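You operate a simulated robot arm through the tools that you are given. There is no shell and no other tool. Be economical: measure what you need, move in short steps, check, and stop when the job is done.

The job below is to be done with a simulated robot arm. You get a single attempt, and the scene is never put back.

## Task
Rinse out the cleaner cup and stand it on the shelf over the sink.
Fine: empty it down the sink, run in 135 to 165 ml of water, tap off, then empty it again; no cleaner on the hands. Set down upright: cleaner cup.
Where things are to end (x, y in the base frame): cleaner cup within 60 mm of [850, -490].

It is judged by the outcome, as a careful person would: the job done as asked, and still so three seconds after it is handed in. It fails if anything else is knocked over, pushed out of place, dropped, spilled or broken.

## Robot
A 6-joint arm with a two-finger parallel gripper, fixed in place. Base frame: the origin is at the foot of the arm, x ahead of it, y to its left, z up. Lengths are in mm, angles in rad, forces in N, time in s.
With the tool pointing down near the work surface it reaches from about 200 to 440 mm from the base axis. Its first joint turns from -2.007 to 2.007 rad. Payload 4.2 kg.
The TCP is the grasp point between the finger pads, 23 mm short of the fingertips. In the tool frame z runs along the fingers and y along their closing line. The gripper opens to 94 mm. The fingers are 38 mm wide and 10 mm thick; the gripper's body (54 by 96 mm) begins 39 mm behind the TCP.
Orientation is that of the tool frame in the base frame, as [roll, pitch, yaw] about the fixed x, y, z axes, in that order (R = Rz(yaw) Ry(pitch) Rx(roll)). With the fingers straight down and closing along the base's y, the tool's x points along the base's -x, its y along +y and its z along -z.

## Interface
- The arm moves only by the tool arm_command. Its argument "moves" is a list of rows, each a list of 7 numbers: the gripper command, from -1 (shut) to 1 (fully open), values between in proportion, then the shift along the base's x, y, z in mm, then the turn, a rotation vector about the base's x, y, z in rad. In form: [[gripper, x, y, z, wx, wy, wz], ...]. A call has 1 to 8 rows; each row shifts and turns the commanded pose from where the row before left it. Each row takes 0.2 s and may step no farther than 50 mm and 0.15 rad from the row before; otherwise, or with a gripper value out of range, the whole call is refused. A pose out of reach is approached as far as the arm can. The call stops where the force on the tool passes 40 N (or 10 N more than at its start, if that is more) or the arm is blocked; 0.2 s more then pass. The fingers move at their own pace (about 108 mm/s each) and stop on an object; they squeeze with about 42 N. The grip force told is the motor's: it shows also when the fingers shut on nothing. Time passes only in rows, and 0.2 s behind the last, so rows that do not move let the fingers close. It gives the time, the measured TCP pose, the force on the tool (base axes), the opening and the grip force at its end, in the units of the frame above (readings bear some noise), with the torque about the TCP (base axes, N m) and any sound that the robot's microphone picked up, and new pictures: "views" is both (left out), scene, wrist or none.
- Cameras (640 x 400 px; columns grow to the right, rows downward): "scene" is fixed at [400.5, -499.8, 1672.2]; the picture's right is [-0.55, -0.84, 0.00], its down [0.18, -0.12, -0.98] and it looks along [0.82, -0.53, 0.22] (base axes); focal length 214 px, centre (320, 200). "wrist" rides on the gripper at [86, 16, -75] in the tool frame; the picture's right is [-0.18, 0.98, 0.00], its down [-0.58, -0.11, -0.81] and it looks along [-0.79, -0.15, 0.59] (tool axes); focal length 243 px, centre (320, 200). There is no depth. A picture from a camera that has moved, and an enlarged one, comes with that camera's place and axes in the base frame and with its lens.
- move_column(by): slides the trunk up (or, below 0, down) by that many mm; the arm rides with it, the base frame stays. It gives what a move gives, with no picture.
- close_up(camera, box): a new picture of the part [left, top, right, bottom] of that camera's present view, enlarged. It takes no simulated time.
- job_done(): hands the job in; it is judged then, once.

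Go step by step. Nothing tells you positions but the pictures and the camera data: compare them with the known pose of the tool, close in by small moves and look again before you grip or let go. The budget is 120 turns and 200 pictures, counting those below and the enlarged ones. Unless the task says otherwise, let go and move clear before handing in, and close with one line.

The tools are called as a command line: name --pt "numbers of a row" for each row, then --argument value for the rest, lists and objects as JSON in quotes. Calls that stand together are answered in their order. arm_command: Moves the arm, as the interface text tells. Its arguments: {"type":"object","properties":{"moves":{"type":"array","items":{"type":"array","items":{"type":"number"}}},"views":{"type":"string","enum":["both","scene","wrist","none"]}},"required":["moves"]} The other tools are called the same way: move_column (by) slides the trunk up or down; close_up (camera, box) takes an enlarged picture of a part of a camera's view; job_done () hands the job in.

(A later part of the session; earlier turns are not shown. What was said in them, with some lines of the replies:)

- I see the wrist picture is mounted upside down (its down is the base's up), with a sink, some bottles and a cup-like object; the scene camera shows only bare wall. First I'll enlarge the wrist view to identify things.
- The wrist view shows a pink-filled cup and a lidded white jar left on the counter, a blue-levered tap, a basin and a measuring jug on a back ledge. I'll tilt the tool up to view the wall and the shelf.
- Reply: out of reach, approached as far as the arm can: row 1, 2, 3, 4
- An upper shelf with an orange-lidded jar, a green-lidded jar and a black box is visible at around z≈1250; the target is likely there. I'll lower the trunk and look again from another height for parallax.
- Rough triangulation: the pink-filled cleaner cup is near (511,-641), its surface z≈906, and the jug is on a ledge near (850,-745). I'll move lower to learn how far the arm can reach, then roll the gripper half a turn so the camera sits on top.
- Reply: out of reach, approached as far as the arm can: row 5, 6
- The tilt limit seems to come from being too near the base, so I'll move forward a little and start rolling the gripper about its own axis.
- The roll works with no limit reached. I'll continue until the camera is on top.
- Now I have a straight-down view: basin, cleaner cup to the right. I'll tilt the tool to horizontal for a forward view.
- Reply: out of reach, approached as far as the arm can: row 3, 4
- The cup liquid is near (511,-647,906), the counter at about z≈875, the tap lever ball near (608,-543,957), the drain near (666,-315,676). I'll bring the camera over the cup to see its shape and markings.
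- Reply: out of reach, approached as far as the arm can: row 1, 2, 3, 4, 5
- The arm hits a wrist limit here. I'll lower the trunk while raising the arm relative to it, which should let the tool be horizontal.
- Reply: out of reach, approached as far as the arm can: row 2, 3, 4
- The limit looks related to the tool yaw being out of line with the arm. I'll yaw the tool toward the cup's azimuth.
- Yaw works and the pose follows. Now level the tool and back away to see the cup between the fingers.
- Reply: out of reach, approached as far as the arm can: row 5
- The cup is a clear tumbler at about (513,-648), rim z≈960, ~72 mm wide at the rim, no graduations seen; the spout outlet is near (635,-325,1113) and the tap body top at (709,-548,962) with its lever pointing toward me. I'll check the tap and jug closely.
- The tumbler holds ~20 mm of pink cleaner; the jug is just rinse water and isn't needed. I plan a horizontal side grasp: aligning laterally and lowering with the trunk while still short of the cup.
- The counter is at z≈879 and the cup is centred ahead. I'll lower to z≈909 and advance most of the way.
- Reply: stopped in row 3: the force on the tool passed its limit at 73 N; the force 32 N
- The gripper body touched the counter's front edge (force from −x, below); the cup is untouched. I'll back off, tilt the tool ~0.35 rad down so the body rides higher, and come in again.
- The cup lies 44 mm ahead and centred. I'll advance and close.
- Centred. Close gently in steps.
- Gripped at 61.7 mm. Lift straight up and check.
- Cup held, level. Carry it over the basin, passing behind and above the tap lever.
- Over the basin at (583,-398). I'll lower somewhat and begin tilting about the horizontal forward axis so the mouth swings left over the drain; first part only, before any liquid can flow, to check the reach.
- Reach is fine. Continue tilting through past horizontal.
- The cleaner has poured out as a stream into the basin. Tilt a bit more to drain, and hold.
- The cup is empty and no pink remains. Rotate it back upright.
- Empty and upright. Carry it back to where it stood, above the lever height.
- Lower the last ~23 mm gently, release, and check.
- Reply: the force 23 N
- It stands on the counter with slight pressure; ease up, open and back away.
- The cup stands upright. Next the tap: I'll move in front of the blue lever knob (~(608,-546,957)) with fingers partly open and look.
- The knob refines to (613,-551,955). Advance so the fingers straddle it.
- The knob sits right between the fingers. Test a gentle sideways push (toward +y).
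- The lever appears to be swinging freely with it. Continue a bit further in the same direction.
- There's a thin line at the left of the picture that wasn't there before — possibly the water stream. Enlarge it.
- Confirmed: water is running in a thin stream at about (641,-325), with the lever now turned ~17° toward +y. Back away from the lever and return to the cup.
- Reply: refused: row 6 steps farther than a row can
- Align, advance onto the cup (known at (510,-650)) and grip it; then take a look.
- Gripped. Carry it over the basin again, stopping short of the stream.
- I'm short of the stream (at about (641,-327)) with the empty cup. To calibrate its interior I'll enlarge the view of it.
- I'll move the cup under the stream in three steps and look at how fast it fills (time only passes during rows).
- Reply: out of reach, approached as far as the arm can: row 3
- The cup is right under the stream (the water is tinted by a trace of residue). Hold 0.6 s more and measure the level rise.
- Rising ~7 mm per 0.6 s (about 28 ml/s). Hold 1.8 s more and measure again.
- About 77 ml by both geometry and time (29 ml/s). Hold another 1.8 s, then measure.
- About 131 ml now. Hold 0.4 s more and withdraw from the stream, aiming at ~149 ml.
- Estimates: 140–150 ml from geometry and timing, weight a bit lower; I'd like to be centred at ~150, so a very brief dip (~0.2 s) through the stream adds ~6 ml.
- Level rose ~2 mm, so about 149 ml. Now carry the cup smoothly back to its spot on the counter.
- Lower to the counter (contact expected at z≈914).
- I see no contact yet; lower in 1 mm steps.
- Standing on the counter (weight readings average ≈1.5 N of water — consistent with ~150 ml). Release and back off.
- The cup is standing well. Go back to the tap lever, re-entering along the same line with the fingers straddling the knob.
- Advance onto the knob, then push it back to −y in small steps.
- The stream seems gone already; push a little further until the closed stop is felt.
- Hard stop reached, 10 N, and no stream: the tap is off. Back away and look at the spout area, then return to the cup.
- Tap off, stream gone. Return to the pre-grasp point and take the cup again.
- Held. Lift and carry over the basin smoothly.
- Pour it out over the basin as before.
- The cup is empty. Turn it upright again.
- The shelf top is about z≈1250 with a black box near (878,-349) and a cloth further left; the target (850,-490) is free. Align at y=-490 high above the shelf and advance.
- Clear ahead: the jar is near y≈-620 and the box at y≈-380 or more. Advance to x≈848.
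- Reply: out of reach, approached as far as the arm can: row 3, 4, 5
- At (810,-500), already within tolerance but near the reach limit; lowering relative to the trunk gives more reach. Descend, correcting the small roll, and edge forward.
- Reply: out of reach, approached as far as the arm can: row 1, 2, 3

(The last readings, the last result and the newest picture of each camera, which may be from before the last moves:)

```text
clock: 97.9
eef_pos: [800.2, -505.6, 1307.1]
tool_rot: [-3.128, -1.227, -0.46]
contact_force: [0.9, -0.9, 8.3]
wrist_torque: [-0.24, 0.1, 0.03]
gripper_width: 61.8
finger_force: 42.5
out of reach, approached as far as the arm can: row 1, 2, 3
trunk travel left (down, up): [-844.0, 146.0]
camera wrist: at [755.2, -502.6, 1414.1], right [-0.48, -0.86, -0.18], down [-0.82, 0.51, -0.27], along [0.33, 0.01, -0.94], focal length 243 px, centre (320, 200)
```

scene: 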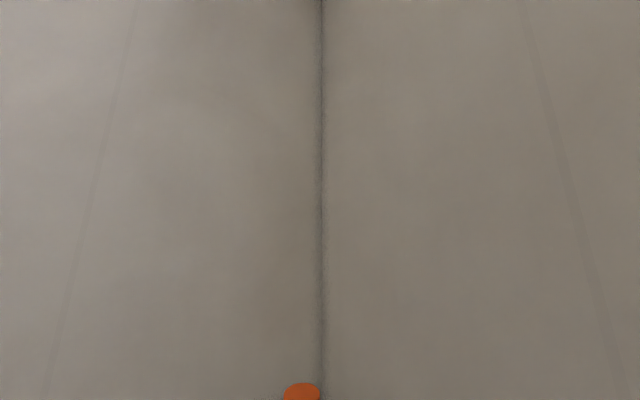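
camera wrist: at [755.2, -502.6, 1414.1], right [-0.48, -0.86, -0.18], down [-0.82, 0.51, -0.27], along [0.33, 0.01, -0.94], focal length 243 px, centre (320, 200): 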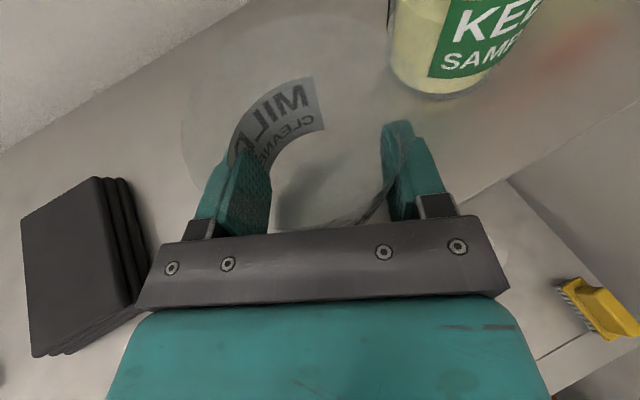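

Something touched lightly (8 N up): the shelf top must be nearer z≈1270. I'm at the reach edge, so I'll lift, realign the tool with the azimuth, and use a better trunk height for a point about (820,-475).

arm_command --pt "0.1 -10 5 35 0 0 0" --pt "0.1 -5 10 35 -0.02 0.01 -0.04" --pt "0.1 0 10 40 0 0 -0.04" --pt "0.1 0 5 20 0 0 0" --views "none"

move_column --by -80

close_up --camera "wrist" --box '[0, 0, 640, 400]'

```text
clock: 98.9
eef_pos: [726.2, -504.3, 1398.8]
tool_rot: [3.055, -1.223, -0.435]
contact_force: [1.5, 0.6, -1.0]
wrist_torque: [-0.04, -0.02, -0.04]
gripper_width: 62.0
finger_force: 42.0
out of reach, approached as far as the arm can: row 1, 2, 3, 4
trunk travel left (down, up): [-844.0, 146.0]
```

```text
clock: 100.1
eef_pos: [725.6, -504.6, 1318.9]
tool_rot: [3.056, -1.222, -0.437]
contact_force: [1.3, 0.0, -0.8]
wrist_torque: [0.04, 0.01, 0.01]
gripper_width: 61.6
finger_force: 41.9
trunk travel left (down, up): [-764.0, 226.0]
```

```text
1.00 times, centred on (320, 200) of wrist (not enlarged: the box is as wide or as high as the picture)
camera zoom: at [684.0, -494.9, 1425.6], right [-0.54, -0.83, -0.14], down [-0.78, 0.56, -0.27], along [0.31, -0.04, -0.95], focal length 243 px, centre (320, 200)
```

zoom: 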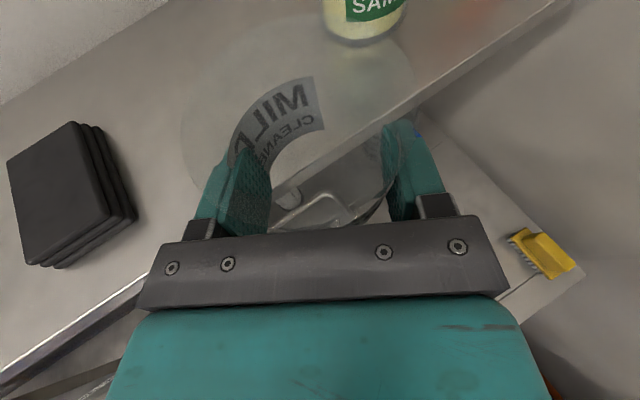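

Raising the arm relative to the trunk reduced the reach, so lower relative to the trunk is better. Back out a little, raise the trunk 200, lower the arm by nearly as much.

arm_command --pt "0.1 -25 10 15 0 0 0" --pt "0.1 -35 10 10 0 0 0" --pt "0.1 -35 5 0 0 0 0" --views "none"

move_column --by 200

arm_command --pt "0.1 0 0 -40 0 0 0" --pt "0.1 0 0 -45 0 0 0" --pt "0.1 0 0 -45 0 0 0" --pt "0.1 0 0 -40 0 0 0" --views "wrist"

```text
clock: 100.9
eef_pos: [631.8, -477.7, 1342.3]
tool_rot: [3.058, -1.22, -0.437]
contact_force: [0.1, -0.7, -2.0]
wrist_torque: [-0.04, -0.02, 0.0]
gripper_width: 61.4
finger_force: 42.3
trunk travel left (down, up): [-764.0, 226.0]
```

```text
clock: 103.1
eef_pos: [630.2, -477.2, 1542.9]
tool_rot: [3.057, -1.221, -0.436]
contact_force: [0.0, 0.5, -0.1]
wrist_torque: [-0.01, 0.0, 0.0]
gripper_width: 61.8
finger_force: 42.2
trunk travel left (down, up): [-964.0, 26.0]
```

```text
clock: 104.1
eef_pos: [631.6, -477.1, 1370.8]
tool_rot: [3.057, -1.222, -0.436]
contact_force: [1.0, 0.1, 0.9]
wrist_torque: [0.0, 0.03, -0.01]
gripper_width: 61.5
finger_force: 42.0
trunk travel left (down, up): [-964.0, 26.0]
camera wrist: at [589.5, -467.8, 1478.8], right [-0.54, -0.83, -0.14], down [-0.78, 0.56, -0.28], along [0.31, -0.04, -0.95], focal length 243 px, centre (320, 200)
```

wrist: 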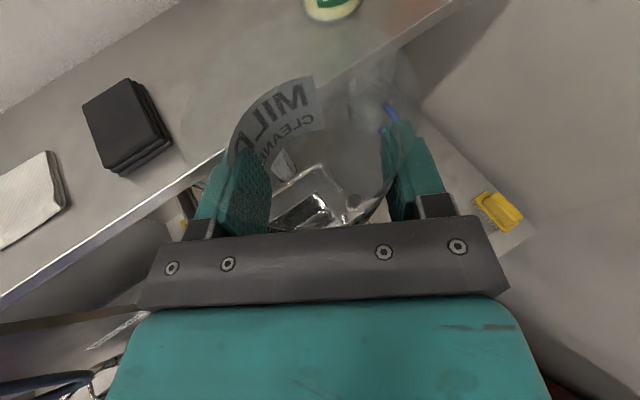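

In reach with no limit flag. Advance toward (832,-487) at z≈1370.

arm_command --pt "0.1 40 -2 0 0 0 0" --pt "0.1 40 -2 0 0 0 0" --pt "0.1 40 -2 -5 0 0 0" --pt "0.1 40 -2 -10 0 0 0" --views "none"

arm_command --pt "0.1 30 -2 -5 0 0 0" --views "wrist"

```text
clock: 105.1
eef_pos: [792.3, -485.1, 1353.4]
tool_rot: [3.04, -1.22, -0.412]
contact_force: [-0.7, 0.2, -0.7]
wrist_torque: [0.04, 0.0, 0.0]
gripper_width: 61.8
finger_force: 42.2
trunk travel left (down, up): [-964.0, 26.0]
```

```text
clock: 105.5
eef_pos: [811.4, -495.8, 1345.1]
tool_rot: [3.024, -1.223, -0.39]
contact_force: [0.1, -0.2, -0.2]
wrist_torque: [0.01, 0.03, 0.02]
gripper_width: 61.8
finger_force: 42.1
out of reach, approached as far as the arm can: row 1
trunk travel left (down, up): [-964.0, 26.0]
camera wrist: at [769.9, -486.6, 1452.5], right [-0.53, -0.84, -0.13], down [-0.79, 0.54, -0.28], along [0.31, -0.04, -0.95], focal length 243 px, centre (320, 200)
```

wrist: 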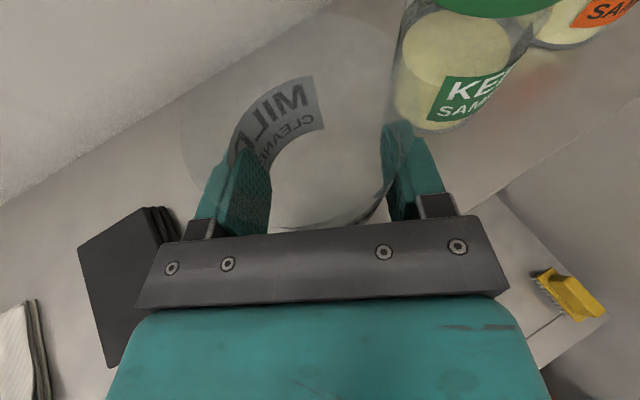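

Maximum reach is about r≈951 mm, which gives a spot ~37 mm from the target centre — inside tolerance. Trim position and roll, then descend with the trunk in small steps.

arm_command --pt "0.1 2 14 -5 0.019 -0.01 0" --views "none"

move_column --by -20

```text
clock: 105.9
eef_pos: [800.5, -492.4, 1338.2]
tool_rot: [3.089, -1.225, -0.449]
contact_force: [0.4, 0.3, 0.2]
wrist_torque: [-0.04, 0.02, 0.0]
gripper_width: 61.9
finger_force: 42.1
out of reach, approached as far as the arm can: row 1
trunk travel left (down, up): [-964.0, 26.0]
```

```text
clock: 106.5
eef_pos: [800.5, -493.6, 1318.0]
tool_rot: [3.089, -1.223, -0.449]
contact_force: [0.5, 0.5, -0.9]
wrist_torque: [0.0, 0.02, -0.01]
gripper_width: 61.5
finger_force: 42.1
trunk travel left (down, up): [-944.0, 46.0]
```

Trim toward (808,-475).

arm_command --pt "0.1 4 9 0 0 0 0" --pt "0.1 4 9 0 0 0 0" --views "wrist"

```text
clock: 107.2
eef_pos: [802.6, -480.2, 1316.1]
tool_rot: [3.071, -1.225, -0.425]
contact_force: [-0.4, 0.3, -0.6]
wrist_torque: [0.0, 0.03, 0.0]
gripper_width: 61.7
finger_force: 42.1
out of reach, approached as far as the arm can: row 2
trunk travel left (down, up): [-944.0, 46.0]
camera wrist: at [759.2, -473.2, 1423.3], right [-0.52, -0.84, -0.15], down [-0.79, 0.54, -0.28], along [0.31, -0.02, -0.95], focal length 243 px, centre (320, 200)
```

wrist: 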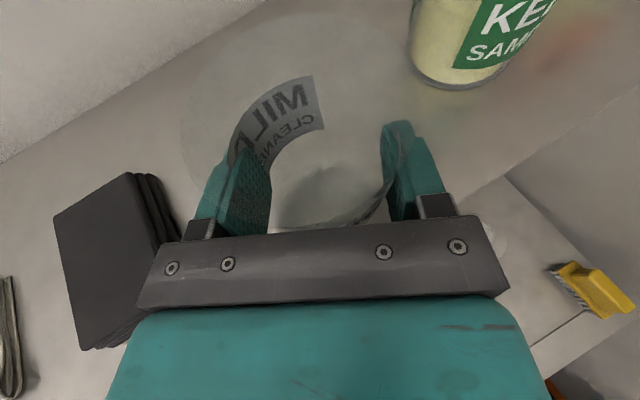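

I'm ~45 mm from the target centre; a trunk height 80 mm lower with the arm higher should give a bit more reach. Try it.

arm_command --pt "0.1 -5 0 30 0 0 0" --pt "0.1 0 0 40 0 0 0" --pt "0.1 0 0 20 0 0 0" --views "none"

move_column --by -80

arm_command --pt "0.1 8 0 0 0 0 0" --pt "0.1 8 0 0 0 0 0" --pt "0.1 8 0 0 0 0 0" --views "wrist"

```text
clock: 108.0
eef_pos: [784.8, -491.2, 1402.0]
tool_rot: [3.067, -1.225, -0.42]
contact_force: [-0.3, 0.1, 0.0]
wrist_torque: [0.03, 0.02, 0.0]
gripper_width: 61.6
finger_force: 41.3
out of reach, approached as far as the arm can: row 2, 3
trunk travel left (down, up): [-944.0, 46.0]
```

```text
clock: 109.1
eef_pos: [782.6, -491.8, 1322.0]
tool_rot: [3.069, -1.225, -0.424]
contact_force: [0.0, -0.1, -0.1]
wrist_torque: [0.01, -0.02, -0.02]
gripper_width: 61.6
finger_force: 42.0
trunk travel left (down, up): [-864.0, 126.0]
```

```text
clock: 109.9
eef_pos: [799.6, -496.4, 1318.3]
tool_rot: [3.044, -1.224, -0.392]
contact_force: [-0.2, -0.1, 0.3]
wrist_torque: [0.01, -0.01, 0.01]
gripper_width: 61.8
finger_force: 41.9
out of reach, approached as far as the arm can: row 2, 3
trunk travel left (down, up): [-864.0, 126.0]
camera wrist: at [757.3, -488.5, 1425.4], right [-0.51, -0.85, -0.14], down [-0.8, 0.53, -0.28], along [0.31, -0.03, -0.95], focal length 243 px, centre (320, 200)
```

wrist: 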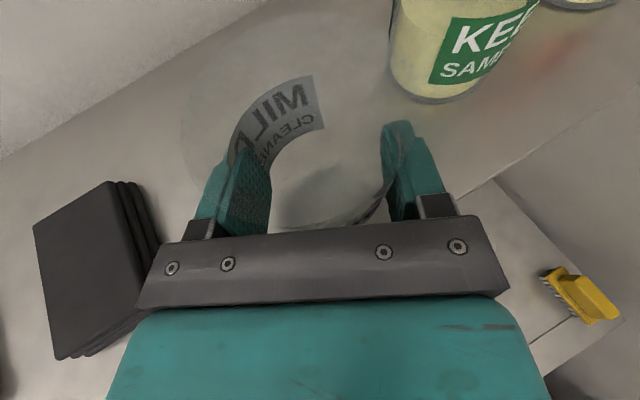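

arm_command --pt "0.1 3 8 2 0 0 0" --pt "0.1 5 8 2 0 0 0" --pt "0.1 5 3 0 0 0 0" --views "none"

```text
clock: 110.7
eef_pos: [795.4, -488.6, 1316.9]
tool_rot: [3.046, -1.226, -0.393]
contact_force: [-0.3, -1.0, -0.3]
wrist_torque: [0.01, 0.01, 0.0]
gripper_width: 61.7
finger_force: 42.0
out of reach, approached as far as the arm can: row 1, 2, 3
trunk travel left (down, up): [-864.0, 126.0]
```

Less reach here; the opposite direction (trunk higher, arm lower) is better. Go to the highest trunk position.

arm_command --pt "0.1 -25 5 10 0 0 0" --pt "0.1 -25 5 10 0 0 0" --views "none"

move_column --by 124

arm_command --pt "0.1 0 0 -40 0 0 0" --pt "0.1 0 0 -45 0 0 0" --pt "0.1 0 0 -30 0 0 0" --pt "0.1 15 0 0 0 0 0" --pt "0.1 20 0 0 0 0 0" --pt "0.1 20 0 0 0 0 0" --views "wrist"

```text
clock: 111.3
eef_pos: [746.7, -479.2, 1336.9]
tool_rot: [3.07, -1.226, -0.422]
contact_force: [0.1, -0.1, -0.1]
wrist_torque: [0.01, 0.03, -0.03]
gripper_width: 61.6
finger_force: 41.9
trunk travel left (down, up): [-864.0, 126.0]
```

```text
clock: 112.8
eef_pos: [745.8, -480.6, 1461.9]
tool_rot: [3.067, -1.223, -0.423]
contact_force: [0.2, -0.7, 0.3]
wrist_torque: [-0.01, 0.03, -0.03]
gripper_width: 61.7
finger_force: 42.0
trunk travel left (down, up): [-988.0, 2.0]
```

```text
clock: 114.2
eef_pos: [800.5, -478.9, 1347.4]
tool_rot: [3.067, -1.224, -0.423]
contact_force: [-0.8, 0.2, 0.1]
wrist_torque: [0.01, -0.02, -0.02]
gripper_width: 61.8
finger_force: 41.6
trunk travel left (down, up): [-988.0, 2.0]
camera wrist: at [757.8, -471.0, 1453.5], right [-0.52, -0.84, -0.15], down [-0.79, 0.54, -0.28], along [0.31, -0.03, -0.95], focal length 243 px, centre (320, 200)
```

wrist: 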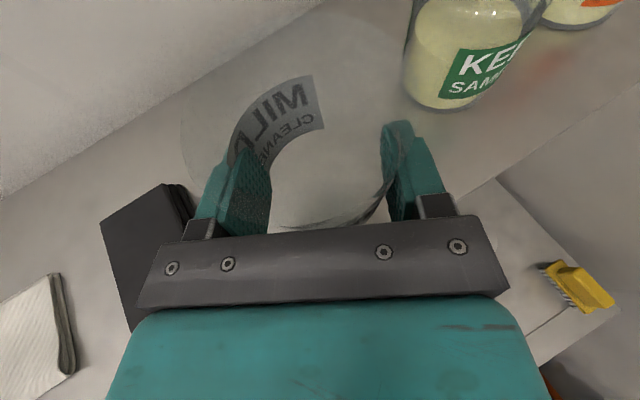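

In reach at (800,-479). Edge forward a bit more.

arm_command --pt "0.1 10 0 0 0 0 0" --views "none"

arm_command --pt "0.1 8 0 0 0 0 0" --views "none"

```text
clock: 114.7
eef_pos: [810.0, -479.8, 1347.7]
tool_rot: [3.059, -1.224, -0.407]
contact_force: [-0.5, 0.2, -0.2]
wrist_torque: [0.0, -0.02, -0.01]
gripper_width: 61.5
finger_force: 42.3
trunk travel left (down, up): [-988.0, 2.0]
```

```text
clock: 115.0
eef_pos: [816.2, -482.6, 1346.6]
tool_rot: [3.051, -1.225, -0.399]
contact_force: [0.1, 1.0, -0.6]
wrist_torque: [0.03, -0.02, -0.01]
gripper_width: 61.7
finger_force: 42.2
trunk travel left (down, up): [-988.0, 2.0]
```

Now at (816,-483), about 32 mm from the target centre. Descend with the trunk.

move_column --by -34

move_column --by -3

close_up --camera "wrist" --box '[0, 0, 640, 400]'

```text
clock: 115.8
eef_pos: [817.4, -482.1, 1313.0]
tool_rot: [3.053, -1.226, -0.399]
contact_force: [0.5, -0.9, -0.7]
wrist_torque: [0.0, -0.01, 0.01]
gripper_width: 61.9
finger_force: 41.6
trunk travel left (down, up): [-954.0, 36.0]
```

```text
clock: 116.3
eef_pos: [817.1, -481.7, 1309.1]
tool_rot: [3.053, -1.226, -0.398]
contact_force: [-0.3, -0.2, 0.1]
wrist_torque: [0.01, 0.01, -0.02]
gripper_width: 61.7
finger_force: 42.0
trunk travel left (down, up): [-951.0, 39.0]
```

```text
1.00 times, centred on (320, 200) of wrist (not enlarged: the box is as wide or as high as the picture)
camera zoom: at [774.3, -474.0, 1416.5], right [-0.51, -0.85, -0.14], down [-0.8, 0.53, -0.28], along [0.31, -0.03, -0.95], focal length 243 px, centre (320, 200)
```

zoom: 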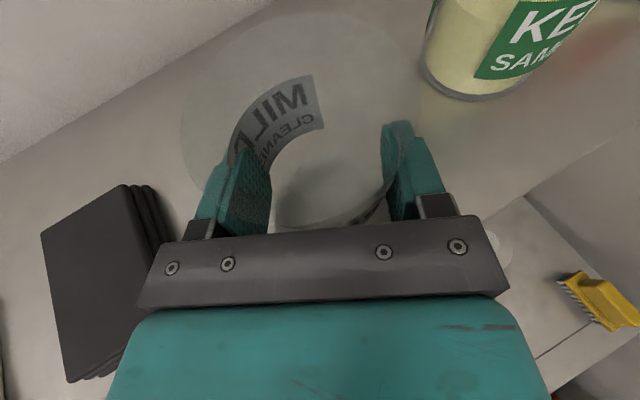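

move_column --by -2

move_column --by -2

```text
clock: 116.9
eef_pos: [817.2, -482.3, 1306.5]
tool_rot: [3.052, -1.225, -0.398]
contact_force: [1.1, -0.4, -0.1]
wrist_torque: [0.01, -0.02, 0.0]
gripper_width: 61.5
finger_force: 42.0
trunk travel left (down, up): [-949.0, 41.0]
```

```text
clock: 117.4
eef_pos: [817.2, -482.4, 1306.7]
tool_rot: [3.051, -1.229, -0.396]
contact_force: [-0.2, 1.6, 7.2]
wrist_torque: [0.2, -0.04, -0.02]
gripper_width: 61.7
finger_force: 42.2
trunk travel left (down, up): [-947.0, 43.0]
```

Contact with the shelf (7 N). Lower 1 mm more, then open gently and back straight out.

move_column --by -1

arm_command --pt "0.4 0 0 0 0 0 0" --pt "0.7 0 0 0 0 0 0" --pt "0.85 0 0 0 0 0 0" --pt "0.85 0 0 0 0 0 0" --views "wrist"

```text
clock: 117.9
eef_pos: [817.1, -481.4, 1307.2]
tool_rot: [3.05, -1.232, -0.397]
contact_force: [0.5, -0.4, 15.0]
wrist_torque: [0.33, -0.08, -0.06]
gripper_width: 61.6
finger_force: 42.4
trunk travel left (down, up): [-946.0, 44.0]
```

```text
clock: 118.9
eef_pos: [816.4, -482.2, 1304.1]
tool_rot: [3.054, -1.223, -0.396]
contact_force: [0.2, 0.0, -0.2]
wrist_torque: [-0.02, 0.0, 0.0]
gripper_width: 87.0
finger_force: 0.1
trunk travel left (down, up): [-946.0, 44.0]
camera wrist: at [774.3, -474.0, 1411.4], right [-0.51, -0.85, -0.14], down [-0.8, 0.53, -0.28], along [0.31, -0.03, -0.95], focal length 243 px, centre (320, 200)
```

wrist: 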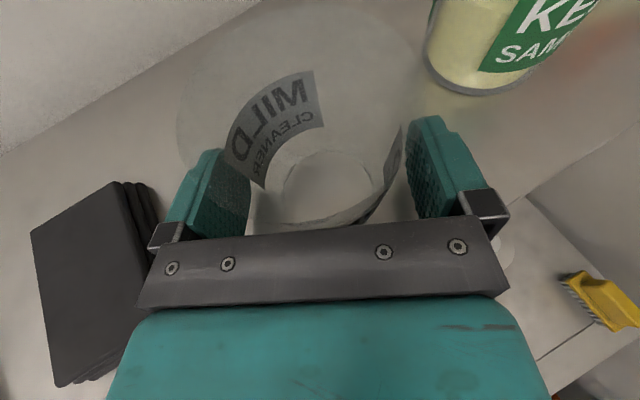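

The cup stands on the shelf, its base at about (826,-488). Back straight out.

arm_command --pt "0.85 -18 9 0 0 0 0" --pt "0.85 -27 13.3 0 0 0 0" --pt "0.85 -27 13.3 0 0 0 0" --pt "0.85 -30 15 15 0 0 0" --pt "0.85 -30 10 25 0 0 0" --pt "0.85 -30 0 30 0 0 0" --pt "0.85 -30 0 30 0 0 0" --views "both"

```text
clock: 120.5
eef_pos: [627.3, -422.2, 1403.6]
tool_rot: [3.049, -1.223, -0.394]
contact_force: [0.0, -0.6, -1.0]
wrist_torque: [0.05, -0.04, -0.03]
gripper_width: 86.9
finger_force: 0.0
trunk travel left (down, up): [-946.0, 44.0]
camera wrist: at [583.6, -414.1, 1511.2], right [-0.51, -0.85, -0.14], down [-0.8, 0.53, -0.28], along [0.31, -0.03, -0.95], focal length 243 px, centre (320, 200)
```

scene: 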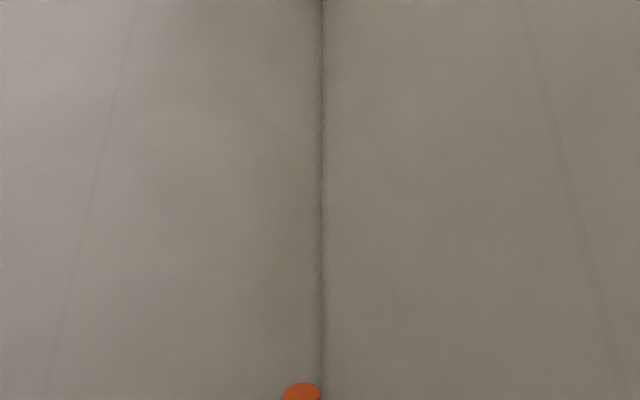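
wrist: 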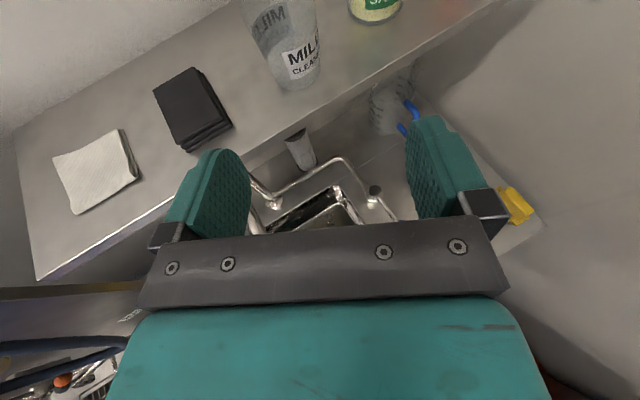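

The cup stands upright and empty on the shelf at about (820,-484), inside the tolerance. The tap is off, everything else is in its place and the arm is clear, so I'm handing in.

job_done

```text
The job is handed in.
```

The cleaner cup was emptied down the sink, rinsed with about 150 ml of water (an estimate from the water level, filling time and weight), and emptied again with the tap off. It now stands upright on the shelf at about (820, -484), roughly 31 mm from the target.
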